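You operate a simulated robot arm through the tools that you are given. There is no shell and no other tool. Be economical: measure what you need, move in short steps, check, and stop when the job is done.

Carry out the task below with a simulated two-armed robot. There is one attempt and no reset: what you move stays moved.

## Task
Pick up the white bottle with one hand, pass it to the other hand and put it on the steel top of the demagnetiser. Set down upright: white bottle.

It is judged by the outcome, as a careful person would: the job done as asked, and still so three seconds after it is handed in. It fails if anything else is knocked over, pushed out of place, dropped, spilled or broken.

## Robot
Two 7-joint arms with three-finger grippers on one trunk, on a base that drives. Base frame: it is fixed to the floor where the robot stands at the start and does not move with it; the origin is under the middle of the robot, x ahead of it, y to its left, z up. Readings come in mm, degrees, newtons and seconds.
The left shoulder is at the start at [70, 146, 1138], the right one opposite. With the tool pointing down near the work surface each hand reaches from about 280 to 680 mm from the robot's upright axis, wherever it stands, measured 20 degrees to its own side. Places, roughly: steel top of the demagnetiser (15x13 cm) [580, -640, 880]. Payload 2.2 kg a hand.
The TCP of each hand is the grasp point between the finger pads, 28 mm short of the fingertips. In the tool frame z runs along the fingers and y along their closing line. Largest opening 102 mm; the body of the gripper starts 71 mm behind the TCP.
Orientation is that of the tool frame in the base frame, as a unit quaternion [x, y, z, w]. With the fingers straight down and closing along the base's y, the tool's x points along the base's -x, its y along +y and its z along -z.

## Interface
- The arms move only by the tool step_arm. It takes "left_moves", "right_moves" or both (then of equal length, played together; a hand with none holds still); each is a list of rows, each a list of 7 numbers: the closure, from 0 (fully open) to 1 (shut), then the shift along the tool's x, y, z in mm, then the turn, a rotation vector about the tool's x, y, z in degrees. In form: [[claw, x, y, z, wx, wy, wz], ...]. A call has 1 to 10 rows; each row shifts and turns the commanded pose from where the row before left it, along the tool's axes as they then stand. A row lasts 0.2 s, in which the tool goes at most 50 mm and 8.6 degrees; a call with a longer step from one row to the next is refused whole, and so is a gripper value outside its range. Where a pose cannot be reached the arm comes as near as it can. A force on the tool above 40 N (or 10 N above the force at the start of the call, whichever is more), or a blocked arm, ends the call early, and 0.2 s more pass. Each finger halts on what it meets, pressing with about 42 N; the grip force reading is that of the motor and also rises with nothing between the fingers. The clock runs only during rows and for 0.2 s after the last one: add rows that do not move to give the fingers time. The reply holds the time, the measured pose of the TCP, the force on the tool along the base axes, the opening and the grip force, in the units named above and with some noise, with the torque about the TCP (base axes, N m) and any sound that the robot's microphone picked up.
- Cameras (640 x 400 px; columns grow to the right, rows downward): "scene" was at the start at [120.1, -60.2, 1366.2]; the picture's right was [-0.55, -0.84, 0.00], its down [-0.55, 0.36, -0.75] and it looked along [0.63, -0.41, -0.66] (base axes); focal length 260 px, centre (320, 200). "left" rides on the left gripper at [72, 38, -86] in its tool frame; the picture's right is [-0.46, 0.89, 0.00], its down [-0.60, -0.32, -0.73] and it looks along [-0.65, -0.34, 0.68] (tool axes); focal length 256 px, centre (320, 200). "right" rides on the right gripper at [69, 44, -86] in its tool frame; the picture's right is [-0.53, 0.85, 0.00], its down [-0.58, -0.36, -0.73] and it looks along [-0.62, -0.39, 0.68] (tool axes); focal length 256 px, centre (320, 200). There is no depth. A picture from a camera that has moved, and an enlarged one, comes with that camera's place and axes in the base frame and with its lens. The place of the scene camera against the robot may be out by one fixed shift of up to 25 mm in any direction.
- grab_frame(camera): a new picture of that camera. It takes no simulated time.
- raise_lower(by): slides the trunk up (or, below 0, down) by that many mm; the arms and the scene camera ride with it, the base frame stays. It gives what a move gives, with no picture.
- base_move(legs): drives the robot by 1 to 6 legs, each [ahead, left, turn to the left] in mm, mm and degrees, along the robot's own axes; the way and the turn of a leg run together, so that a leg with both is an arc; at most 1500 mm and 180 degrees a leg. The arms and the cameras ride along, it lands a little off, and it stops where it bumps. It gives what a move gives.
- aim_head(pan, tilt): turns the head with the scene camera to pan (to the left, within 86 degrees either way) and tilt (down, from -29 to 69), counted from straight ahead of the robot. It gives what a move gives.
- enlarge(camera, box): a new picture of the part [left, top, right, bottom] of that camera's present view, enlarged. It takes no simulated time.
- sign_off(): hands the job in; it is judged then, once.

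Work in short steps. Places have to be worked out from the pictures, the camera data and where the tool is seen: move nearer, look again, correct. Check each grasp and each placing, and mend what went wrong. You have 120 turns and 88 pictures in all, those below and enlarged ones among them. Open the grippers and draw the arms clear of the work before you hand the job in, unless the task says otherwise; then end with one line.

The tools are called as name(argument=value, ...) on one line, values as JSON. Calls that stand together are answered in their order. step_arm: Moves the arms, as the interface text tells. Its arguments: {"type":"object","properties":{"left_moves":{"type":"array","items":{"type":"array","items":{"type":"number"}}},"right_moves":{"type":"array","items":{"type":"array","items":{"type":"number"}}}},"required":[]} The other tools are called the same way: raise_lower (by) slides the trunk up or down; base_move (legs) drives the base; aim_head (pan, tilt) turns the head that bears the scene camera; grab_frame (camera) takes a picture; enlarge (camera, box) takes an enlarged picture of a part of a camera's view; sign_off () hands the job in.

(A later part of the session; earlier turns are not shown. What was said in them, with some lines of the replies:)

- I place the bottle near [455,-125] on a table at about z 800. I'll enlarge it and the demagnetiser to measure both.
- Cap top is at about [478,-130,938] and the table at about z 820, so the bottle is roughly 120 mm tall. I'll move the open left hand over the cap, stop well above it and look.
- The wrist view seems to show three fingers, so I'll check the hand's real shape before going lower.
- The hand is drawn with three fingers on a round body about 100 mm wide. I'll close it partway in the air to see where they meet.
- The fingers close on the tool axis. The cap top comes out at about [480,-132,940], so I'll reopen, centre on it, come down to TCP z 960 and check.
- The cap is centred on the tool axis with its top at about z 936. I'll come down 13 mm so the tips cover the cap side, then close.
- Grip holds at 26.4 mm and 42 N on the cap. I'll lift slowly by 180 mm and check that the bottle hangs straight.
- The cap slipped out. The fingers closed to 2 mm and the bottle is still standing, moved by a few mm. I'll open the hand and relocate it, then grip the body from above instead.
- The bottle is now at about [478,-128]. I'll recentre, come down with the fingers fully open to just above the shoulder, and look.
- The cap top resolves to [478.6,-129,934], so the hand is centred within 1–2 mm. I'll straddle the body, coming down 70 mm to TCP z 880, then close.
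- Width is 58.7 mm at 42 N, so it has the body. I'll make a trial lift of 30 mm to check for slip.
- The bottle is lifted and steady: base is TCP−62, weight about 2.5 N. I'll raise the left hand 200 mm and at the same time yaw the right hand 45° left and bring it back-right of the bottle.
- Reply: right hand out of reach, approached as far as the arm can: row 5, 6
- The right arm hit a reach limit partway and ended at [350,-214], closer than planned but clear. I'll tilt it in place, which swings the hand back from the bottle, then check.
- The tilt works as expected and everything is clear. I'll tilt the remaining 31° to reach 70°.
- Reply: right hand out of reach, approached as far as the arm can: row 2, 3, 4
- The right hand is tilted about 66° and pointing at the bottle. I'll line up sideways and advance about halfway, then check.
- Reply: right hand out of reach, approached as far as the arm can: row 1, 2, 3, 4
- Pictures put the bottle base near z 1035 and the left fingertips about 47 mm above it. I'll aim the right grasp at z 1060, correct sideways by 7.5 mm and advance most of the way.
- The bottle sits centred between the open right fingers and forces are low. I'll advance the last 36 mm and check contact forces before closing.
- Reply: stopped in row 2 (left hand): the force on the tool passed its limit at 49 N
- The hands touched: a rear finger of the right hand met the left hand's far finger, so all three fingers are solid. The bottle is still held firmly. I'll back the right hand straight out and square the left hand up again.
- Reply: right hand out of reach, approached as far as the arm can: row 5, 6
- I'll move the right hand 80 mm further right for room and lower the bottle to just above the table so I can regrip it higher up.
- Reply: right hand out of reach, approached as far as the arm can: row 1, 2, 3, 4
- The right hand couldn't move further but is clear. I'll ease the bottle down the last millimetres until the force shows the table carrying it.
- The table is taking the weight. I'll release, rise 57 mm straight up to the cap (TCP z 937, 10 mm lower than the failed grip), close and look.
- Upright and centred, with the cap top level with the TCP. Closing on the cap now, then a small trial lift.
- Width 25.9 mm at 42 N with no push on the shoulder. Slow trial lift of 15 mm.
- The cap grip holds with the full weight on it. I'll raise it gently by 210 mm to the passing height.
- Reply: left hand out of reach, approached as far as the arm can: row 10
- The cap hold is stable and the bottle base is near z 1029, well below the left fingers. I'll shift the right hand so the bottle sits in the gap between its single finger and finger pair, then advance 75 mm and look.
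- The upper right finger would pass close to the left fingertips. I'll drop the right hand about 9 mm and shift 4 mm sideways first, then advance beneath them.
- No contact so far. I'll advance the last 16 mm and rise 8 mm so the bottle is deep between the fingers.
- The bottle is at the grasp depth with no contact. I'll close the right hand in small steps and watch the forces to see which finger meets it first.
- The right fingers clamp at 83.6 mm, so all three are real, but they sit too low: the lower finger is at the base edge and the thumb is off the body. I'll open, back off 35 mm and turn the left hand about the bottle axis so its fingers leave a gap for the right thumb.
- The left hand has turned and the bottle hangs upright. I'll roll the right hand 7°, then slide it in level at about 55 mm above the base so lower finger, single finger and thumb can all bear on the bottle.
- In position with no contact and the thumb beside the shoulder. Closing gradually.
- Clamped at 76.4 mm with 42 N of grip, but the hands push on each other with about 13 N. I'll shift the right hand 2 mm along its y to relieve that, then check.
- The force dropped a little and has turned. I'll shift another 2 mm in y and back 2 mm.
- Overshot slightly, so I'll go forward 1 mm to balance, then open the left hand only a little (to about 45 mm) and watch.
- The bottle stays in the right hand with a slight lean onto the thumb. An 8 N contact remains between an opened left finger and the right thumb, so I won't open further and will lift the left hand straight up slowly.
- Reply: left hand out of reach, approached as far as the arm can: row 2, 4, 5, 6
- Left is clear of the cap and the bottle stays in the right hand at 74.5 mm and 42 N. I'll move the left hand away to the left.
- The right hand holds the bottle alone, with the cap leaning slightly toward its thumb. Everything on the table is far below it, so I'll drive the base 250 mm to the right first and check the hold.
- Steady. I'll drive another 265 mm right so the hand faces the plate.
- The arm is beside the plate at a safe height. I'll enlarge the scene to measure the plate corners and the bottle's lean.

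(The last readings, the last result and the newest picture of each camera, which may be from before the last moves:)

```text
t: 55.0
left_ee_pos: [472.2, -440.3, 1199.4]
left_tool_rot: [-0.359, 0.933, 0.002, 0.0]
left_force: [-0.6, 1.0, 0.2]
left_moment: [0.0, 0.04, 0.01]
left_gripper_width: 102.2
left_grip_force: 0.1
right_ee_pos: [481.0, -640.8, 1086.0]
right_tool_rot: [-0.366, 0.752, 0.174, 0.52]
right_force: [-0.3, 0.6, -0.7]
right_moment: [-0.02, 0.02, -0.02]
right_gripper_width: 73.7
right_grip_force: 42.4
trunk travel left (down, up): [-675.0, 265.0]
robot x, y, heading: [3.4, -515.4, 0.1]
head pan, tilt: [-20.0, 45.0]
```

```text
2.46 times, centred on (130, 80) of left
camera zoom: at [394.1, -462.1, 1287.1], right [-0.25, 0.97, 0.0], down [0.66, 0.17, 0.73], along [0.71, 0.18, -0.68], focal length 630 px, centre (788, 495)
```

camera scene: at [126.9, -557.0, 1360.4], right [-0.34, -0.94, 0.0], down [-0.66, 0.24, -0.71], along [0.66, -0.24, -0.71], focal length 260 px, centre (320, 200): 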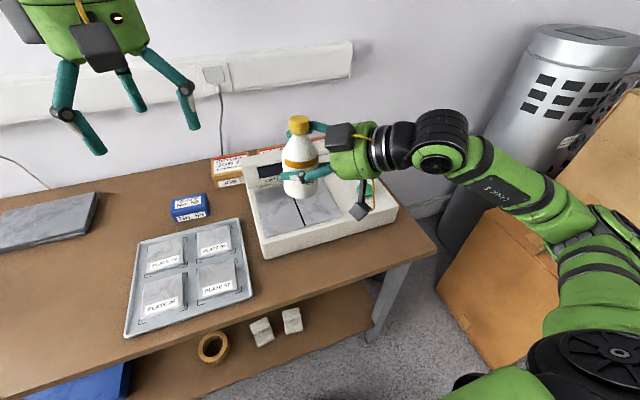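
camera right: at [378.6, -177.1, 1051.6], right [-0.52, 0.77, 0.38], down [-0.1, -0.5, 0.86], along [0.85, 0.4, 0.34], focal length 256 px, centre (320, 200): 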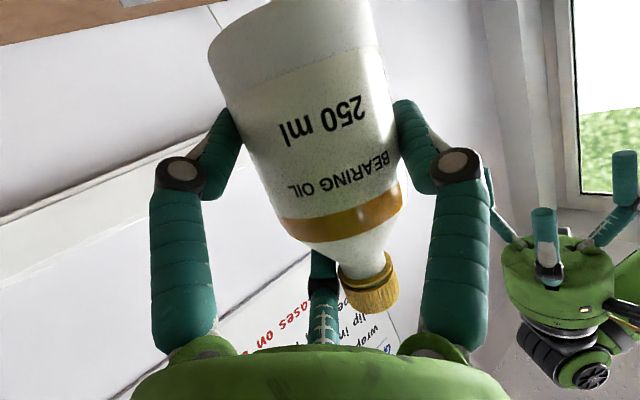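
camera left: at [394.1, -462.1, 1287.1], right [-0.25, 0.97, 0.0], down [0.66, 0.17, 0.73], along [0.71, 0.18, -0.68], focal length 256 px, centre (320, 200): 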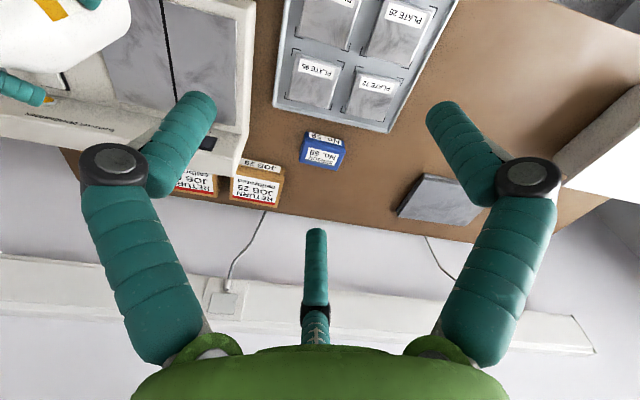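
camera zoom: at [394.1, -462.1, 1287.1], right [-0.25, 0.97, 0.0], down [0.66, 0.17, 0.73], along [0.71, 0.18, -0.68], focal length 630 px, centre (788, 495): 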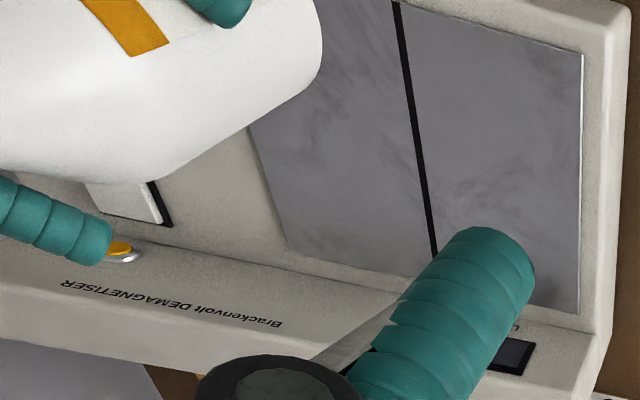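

Plate corners give its centre at about [587,-643] at z 880, and the bottle leans 3–4° toward the thumb. I'll move over the plate centre, come down part-way and roll the hand −4° to straighten the bottle.

step_arm(right_moves=[[1, 6.2, -11.3, 14.3, 0, 0, 0], [1, 6.2, -11.3, 14.3, 0, 0, 0], [1, 6.2, -11.3, 14.3, 0, 0, 0], [1, 6.2, -11.3, 14.3, 0, 0, 0], [1, 6.2, -11.3, 14.3, 0, 0, 0], [1, 6.1, -11.4, 14.6, 0, 0, 0], [1, 0, 0, 0, 0, 0, -2], [1, 0, 0, 0, 0, 0, -2], [1, 0, 0, 0, 0, 0, 0]])

enlarge(camera="scene", box=[230, 105, 420, 270])

grab_frame(camera="right")

```text
t: 57.0
left_ee_pos: [472.5, -440.8, 1199.0]
left_tool_rot: [-0.359, 0.933, 0.002, -0.001]
left_force: [0.5, 0.4, -0.2]
left_moment: [0.01, 0.01, -0.03]
left_gripper_width: 101.8
left_grip_force: 0.1
right_ee_pos: [580.7, -644.4, 1026.7]
right_tool_rot: [-0.393, 0.738, 0.156, 0.526]
right_force: [0.5, 0.2, 0.0]
right_moment: [0.01, 0.0, -0.02]
right_gripper_width: 73.5
right_grip_force: 42.1
trunk travel left (down, up): [-675.0, 265.0]
robot x, y, heading: [1.7, -513.7, 0.0]
head pan, tilt: [-20.0, 45.0]
```

```text
2.42 times, centred on (325, 188) of scene
camera zoom: at [127.2, -556.4, 1360.4], right [-0.34, -0.94, 0.0], down [-0.67, 0.24, -0.71], along [0.66, -0.24, -0.71], focal length 630 px, centre (308, 230)
```

zoom: 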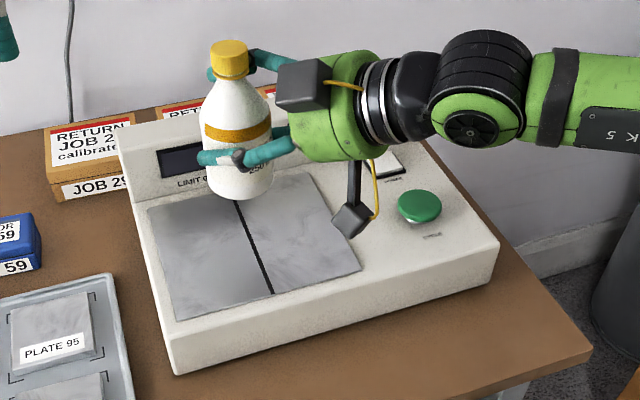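

```text
16 pictures are left
camera right: at [482.2, -700.7, 989.1], right [-0.55, 0.77, 0.33], down [-0.13, -0.46, 0.88], along [0.82, 0.44, 0.36], focal length 256 px, centre (320, 200)
```

right: 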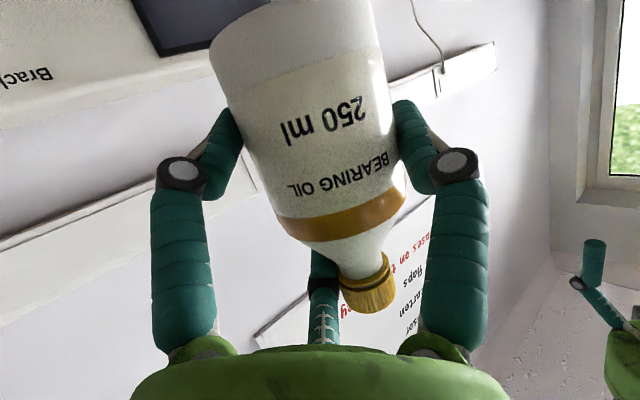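

The bottle is upright within about 1° in both views. The wrist camera would come very close to the housing's front edge, so I'll put the bottle 26 mm nearer the front (centre x≈550, still well on the plate) while coming down to about 20 mm above it.

step_arm(right_moves=[[1, 13.3, 6.4, 2.2, 0, 0, 0], [1, 13.3, 6.4, 2.2, 0, 0, 0], [1, 13.3, 6.4, 2.2, 0, 0, 0], [1, 13.3, 6.4, 2.2, 0, 0, 0], [1, 13.3, 6.4, 2.2, 0, 0, 0], [1, 0, 0, 0, 0, 0, 0]])

enlarge(camera="scene", box=[230, 125, 420, 270])

enlarge(camera="left", box=[0, 0, 260, 160])

```text
t: 58.4
left_ee_pos: [472.9, -440.5, 1199.2]
left_tool_rot: [-0.359, 0.933, 0.0, -0.002]
left_force: [-0.3, 0.5, -0.6]
left_moment: [0.0, 0.02, -0.01]
left_gripper_width: 101.7
left_grip_force: 0.0
right_ee_pos: [552.8, -643.7, 956.6]
right_tool_rot: [-0.392, 0.739, 0.155, 0.526]
right_force: [-0.4, -0.1, 0.9]
right_moment: [-0.05, 0.01, -0.01]
right_gripper_width: 73.4
right_grip_force: 41.9
trunk travel left (down, up): [-675.0, 265.0]
robot x, y, heading: [1.1, -514.3, -0.0]
head pan, tilt: [-20.0, 45.0]
```

```text
2.76 times, centred on (325, 198) of scene
camera zoom: at [127.0, -556.2, 1360.4], right [-0.34, -0.94, 0.0], down [-0.67, 0.24, -0.71], along [0.66, -0.24, -0.71], focal length 717 px, centre (306, 207)
```

zoom: 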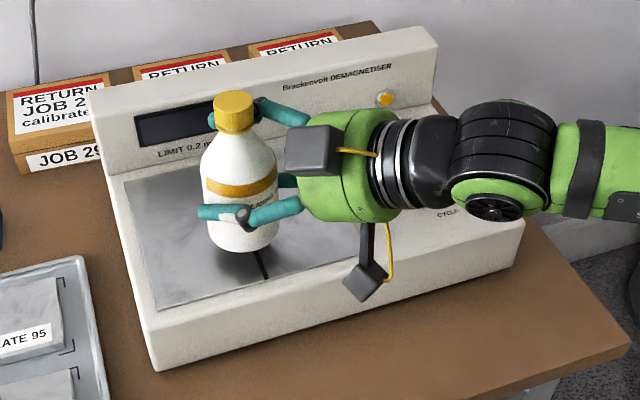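

```text
2.46 times, centred on (130, 80) of left
camera zoom: at [394.2, -461.4, 1287.0], right [-0.25, 0.97, 0.0], down [0.66, 0.17, 0.73], along [0.71, 0.18, -0.68], focal length 630 px, centre (788, 495)
```

zoom: 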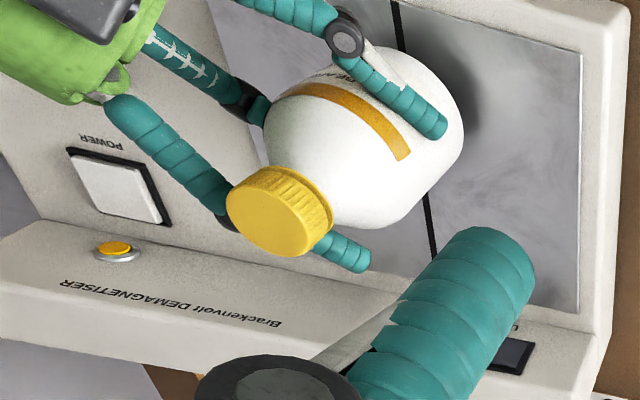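

The bottle is upright over the plate. I'll lower in 3 mm rows and watch for contact.

step_arm(right_moves=[[1, 2.7, 0.55, 1.2, 0, 0, 0], [1, 2.7, 0.55, 1.2, 0, 0, 0], [1, 2.7, 0.55, 1.2, 0, 0, 0], [1, 2.7, 0.55, 1.2, 0, 0, 0], [1, 0, 0, 0, 0, 0, 0]])

enlarge(camera="scene", box=[270, 140, 380, 230])

```text
t: 59.6
left_ee_pos: [471.7, -439.6, 1199.5]
left_tool_rot: [-0.359, 0.933, 0.0, -0.001]
left_force: [0.6, 0.8, -0.1]
left_moment: [0.02, -0.02, 0.0]
left_gripper_width: 102.0
left_grip_force: 0.1
right_ee_pos: [555.2, -643.7, 944.6]
right_tool_rot: [-0.393, 0.738, 0.155, 0.526]
right_force: [0.8, -0.1, 0.6]
right_moment: [-0.06, 0.01, 0.0]
right_gripper_width: 73.6
right_grip_force: 41.7
trunk travel left (down, up): [-675.0, 265.0]
robot x, y, heading: [1.8, -514.2, -0.0]
head pan, tilt: [-20.0, 45.0]
```

```text
4.44 times, centred on (325, 185) of scene
camera zoom: at [127.0, -556.3, 1360.4], right [-0.34, -0.94, 0.0], down [-0.67, 0.24, -0.71], along [0.66, -0.24, -0.71], focal length 1155 px, centre (298, 267)
```

zoom: 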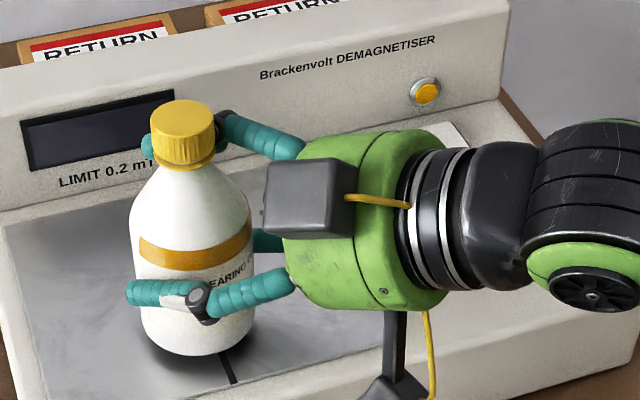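

Close now, with the shadow tight under the base. I'll continue in 1.5 mm rows.

step_arm(right_moves=[[1, 1.35, 0.27, 0.6, 0, 0, 0], [1, 1.35, 0.27, 0.6, 0, 0, 0], [1, 1.35, 0.27, 0.6, 0, 0, 0], [1, 1.35, 0.27, 0.6, 0, 0, 0], [1, 0, 0, 0, 0, 0, 0]])

```text
t: 60.8
left_ee_pos: [473.3, -439.4, 1200.4]
left_tool_rot: [-0.36, 0.933, 0.001, -0.001]
left_force: [0.0, 0.3, 0.0]
left_moment: [0.0, -0.02, 0.01]
left_gripper_width: 102.2
left_grip_force: 0.1
right_ee_pos: [553.4, -642.6, 938.6]
right_tool_rot: [-0.392, 0.738, 0.155, 0.526]
right_force: [0.0, -1.1, -0.1]
right_moment: [-0.05, 0.0, 0.04]
right_gripper_width: 73.5
right_grip_force: 41.7
trunk travel left (down, up): [-675.0, 265.0]
robot x, y, heading: [0.3, -516.7, 0.2]
head pan, tilt: [-20.0, 45.0]
```

step_arm(right_moves=[[1, 1.35, 0.27, 0.6, 0, 0, 0], [1, 1.35, 0.27, 0.6, 0, 0, 0], [1, 0, 0, 0, 0, 0, 0]])

enlarge(camera="scene", box=[270, 140, 380, 250])

```text
t: 61.6
left_ee_pos: [471.3, -441.5, 1200.6]
left_tool_rot: [-0.359, 0.933, 0.0, -0.001]
left_force: [-0.4, -0.4, -0.5]
left_moment: [0.0, 0.01, 0.03]
left_gripper_width: 101.8
left_grip_force: 0.1
right_ee_pos: [554.6, -644.6, 938.1]
right_tool_rot: [-0.392, 0.737, 0.154, 0.529]
right_force: [0.2, -2.1, 7.8]
right_moment: [-0.2, -0.15, -0.01]
right_gripper_width: 73.7
right_grip_force: 42.0
trunk travel left (down, up): [-675.0, 265.0]
robot x, y, heading: [0.6, -515.3, 0.1]
head pan, tilt: [-20.0, 45.0]
```

```text
3.64 times, centred on (325, 195) of scene
camera zoom: at [125.2, -556.4, 1360.7], right [-0.34, -0.94, 0.0], down [-0.66, 0.24, -0.71], along [0.67, -0.24, -0.71], focal length 945 px, centre (302, 218)
```

zoom: 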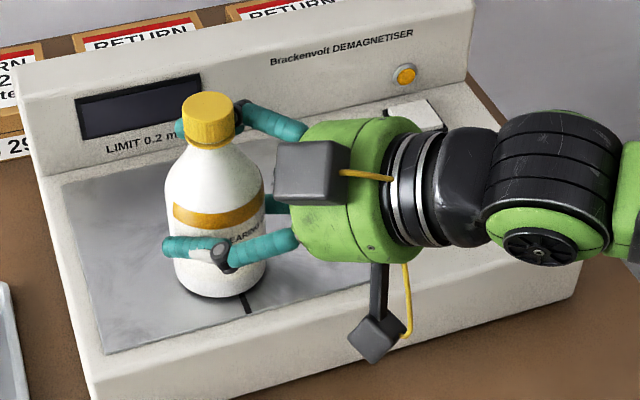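

The bottle touched down: 8 N upward, acting at the base edge on the thumb side. I'll roll 1.5° more to seat it flatter and read again.

step_arm(right_moves=[[1, 0, 0, 0, 0, 0, -0.8], [1, 0, 0, 0, 0, 0, -0.7], [1, 0, 0, 0, 0, 0, 0]])

```text
t: 62.4
left_ee_pos: [470.0, -440.6, 1200.7]
left_tool_rot: [-0.36, 0.933, 0.001, -0.001]
left_force: [0.1, -0.3, 0.3]
left_moment: [-0.01, -0.01, 0.0]
left_gripper_width: 102.0
left_grip_force: 0.1
right_ee_pos: [552.5, -643.0, 938.8]
right_tool_rot: [-0.402, 0.731, 0.149, 0.531]
right_force: [1.6, -0.4, 12.6]
right_moment: [0.35, -0.21, -0.02]
right_gripper_width: 73.7
right_grip_force: 41.8
trunk travel left (down, up): [-675.0, 265.0]
robot x, y, heading: [-0.2, -512.2, 0.1]
head pan, tilt: [-20.0, 45.0]
```

The contact moved to the other side, so flat lies in between. I'll roll back 0.7°, pitch 0.8° and ease up 1 mm.

step_arm(right_moves=[[1, -0.9, -0.2, -0.4, 0, -0.8, 0.7], [1, 0, 0, 0, 0, 0, 0], [1, 0, 0, 0, 0, 0, 0]])

```text
t: 63.2
left_ee_pos: [470.9, -440.8, 1201.5]
left_tool_rot: [-0.359, 0.933, 0.001, 0.0]
left_force: [-0.5, 0.4, 0.3]
left_moment: [0.02, -0.01, 0.02]
left_gripper_width: 102.1
left_grip_force: 0.1
right_ee_pos: [553.5, -644.9, 937.3]
right_tool_rot: [-0.397, 0.731, 0.153, 0.533]
right_force: [0.9, -1.7, 14.6]
right_moment: [-0.35, -0.13, -0.03]
right_gripper_width: 73.6
right_grip_force: 41.7
trunk travel left (down, up): [-675.0, 265.0]
robot x, y, heading: [2.2, -515.9, 0.1]
head pan, tilt: [-20.0, 45.0]
```

The bottle is flat to within about half a degree. I'll ease up 1 mm to unload and open the fingers gradually.

step_arm(right_moves=[[1, -0.9, -0.2, -0.4, 0, 0, 0.3], [1, 0, 0, 0, 0, 0, 0], [0.27, 0, 0, 0, 0, 0, 0], [0.24, 0, 0, 0, 0, 0, 0], [0.18, 0, 0, 0, 0, 0, 0], [0.1, 0, 0, 0, 0, 0, 0], [0, 0, 0, 0, 0, 0, 0], [0, 0, 0, 0, 0, 0, 0]])

enlarge(camera="scene", box=[250, 130, 380, 250])

grab_frame(camera="right")

```text
t: 65.0
left_ee_pos: [472.0, -440.8, 1199.6]
left_tool_rot: [-0.359, 0.933, 0.0, 0.0]
left_force: [-0.4, -0.7, -0.7]
left_moment: [0.0, 0.01, 0.0]
left_gripper_width: 101.8
left_grip_force: 0.1
right_ee_pos: [554.8, -644.3, 936.8]
right_tool_rot: [-0.396, 0.733, 0.156, 0.531]
right_force: [0.6, -0.5, 0.9]
right_moment: [0.0, -0.01, 0.04]
right_gripper_width: 102.1
right_grip_force: 0.2
trunk travel left (down, up): [-675.0, 265.0]
robot x, y, heading: [3.0, -513.4, 0.1]
head pan, tilt: [-20.0, 45.0]
```

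```text
3.33 times, centred on (315, 190) of scene
camera zoom: at [126.6, -556.3, 1360.4], right [-0.34, -0.94, 0.0], down [-0.67, 0.24, -0.71], along [0.67, -0.24, -0.71], focal length 866 px, centre (337, 233)
```

zoom: 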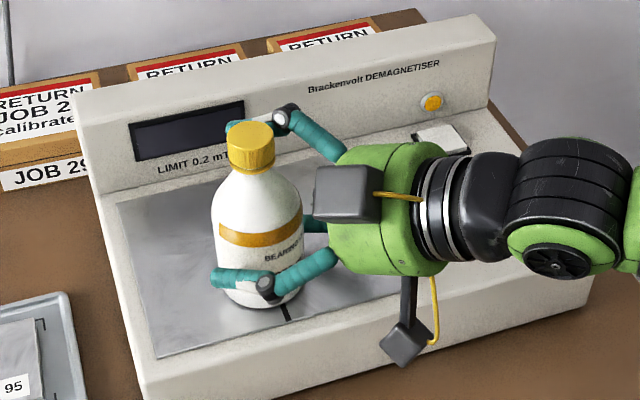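

```text
10 pictures are left
camera right: at [456.7, -700.8, 898.3], right [-0.56, 0.76, 0.32], down [-0.14, -0.47, 0.87], along [0.81, 0.45, 0.37], focal length 256 px, centre (320, 200)
```

right: 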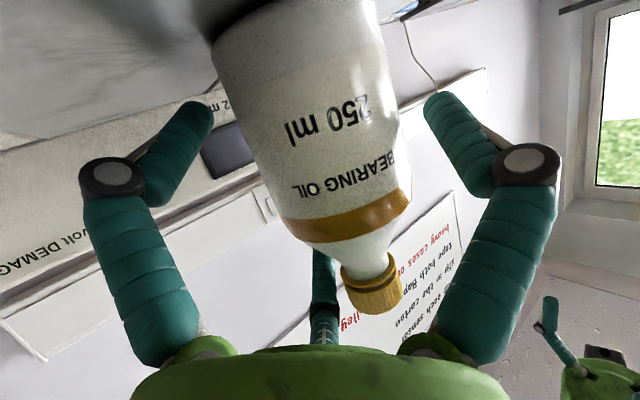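

The bottle stands upright on the plate, free of the open fingers. I'll draw the right hand straight back along its approach line.

step_arm(right_moves=[[0, 0, 0, -6, 0, 0, 0], [0, 0, 0, -10, 0, 0, 0], [0, 0, 0, -14, 0, 0, 0], [0, 0, 0, -18, 0, 0, 0], [0, 0, 0, -20, 0, 0, 0], [0, 0, 0, -20, 0, 0, 0], [0, 0, 0, -20, 0, 0, 0], [0, 0, 0, -15, 0, 0, 0]])

grab_frame(camera="scene")

```text
t: 66.8
left_ee_pos: [471.6, -440.3, 1199.9]
left_tool_rot: [-0.359, 0.933, 0.001, 0.0]
left_force: [0.2, -0.2, 0.1]
left_moment: [0.01, 0.0, 0.01]
left_gripper_width: 101.9
left_grip_force: 0.1
right_ee_pos: [473.9, -715.0, 981.3]
right_tool_rot: [-0.393, 0.733, 0.155, 0.533]
right_force: [-0.2, -1.4, 0.2]
right_moment: [0.01, 0.0, -0.01]
right_gripper_width: 102.1
right_grip_force: 0.0
right hand out of reach, approached as far as the arm can: row 8
trunk travel left (down, up): [-675.0, 265.0]
robot x, y, heading: [0.8, -514.8, -0.0]
head pan, tilt: [-20.0, 45.0]
```

```text
9 pictures are left
camera scene: at [125.8, -556.0, 1360.5], right [-0.34, -0.94, 0.0], down [-0.66, 0.24, -0.71], along [0.67, -0.24, -0.71], focal length 260 px, centre (320, 200)
```

scene: 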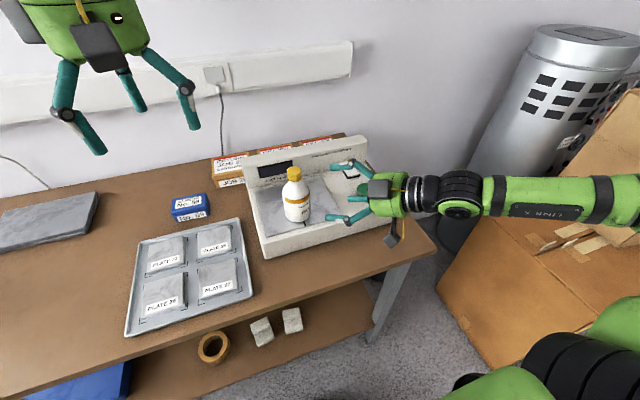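

The bottle stands on the plate and everything else is in place. I'll raise the right hand clear, then take a last look.

step_arm(right_moves=[[0, -18, -3.7, -8, 0, 0, 0], [0, -18, -3.7, -8, 0, 0, 0], [0, -18, -3.7, -8, 0, 0, 0], [0, -18, -3.7, -8, 0, 0, 0], [0, 0, 0, 0, 0, 0, 0]])

enlarge(camera="scene", box=[210, 110, 430, 270])

```text
t: 68.0
left_ee_pos: [471.9, -441.5, 1199.4]
left_tool_rot: [-0.359, 0.933, 0.001, -0.002]
left_force: [0.2, -0.1, 0.3]
left_moment: [-0.02, 0.0, 0.04]
left_gripper_width: 101.8
left_grip_force: 0.3
right_ee_pos: [476.1, -693.3, 1055.7]
right_tool_rot: [-0.393, 0.733, 0.155, 0.533]
right_force: [0.8, -0.2, 0.2]
right_moment: [-0.02, 0.04, 0.01]
right_gripper_width: 102.0
right_grip_force: 0.1
right hand out of reach, approached as far as the arm can: row 1, 2, 3, 4
trunk travel left (down, up): [-675.0, 265.0]
robot x, y, heading: [-2.6, -513.7, 0.1]
head pan, tilt: [-20.0, 45.0]
```

```text
2.50 times, centred on (320, 190) of scene
camera zoom: at [126.7, -556.5, 1360.4], right [-0.34, -0.94, 0.0], down [-0.67, 0.24, -0.71], along [0.66, -0.24, -0.71], focal length 650 px, centre (320, 225)
```

zoom: 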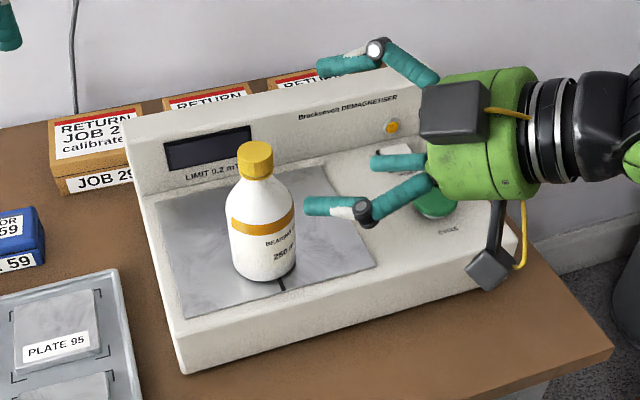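

The bottle stands upright on the steel plate, both hands are open and clear, and nothing else has moved. Handing in.

sign_off()

```text
The job is handed in.
```

The white bottle was picked up with the left hand, passed to the right hand, and set down upright on the demagnetiser's steel top; both hands are open and clear, and nothing else was disturbed.
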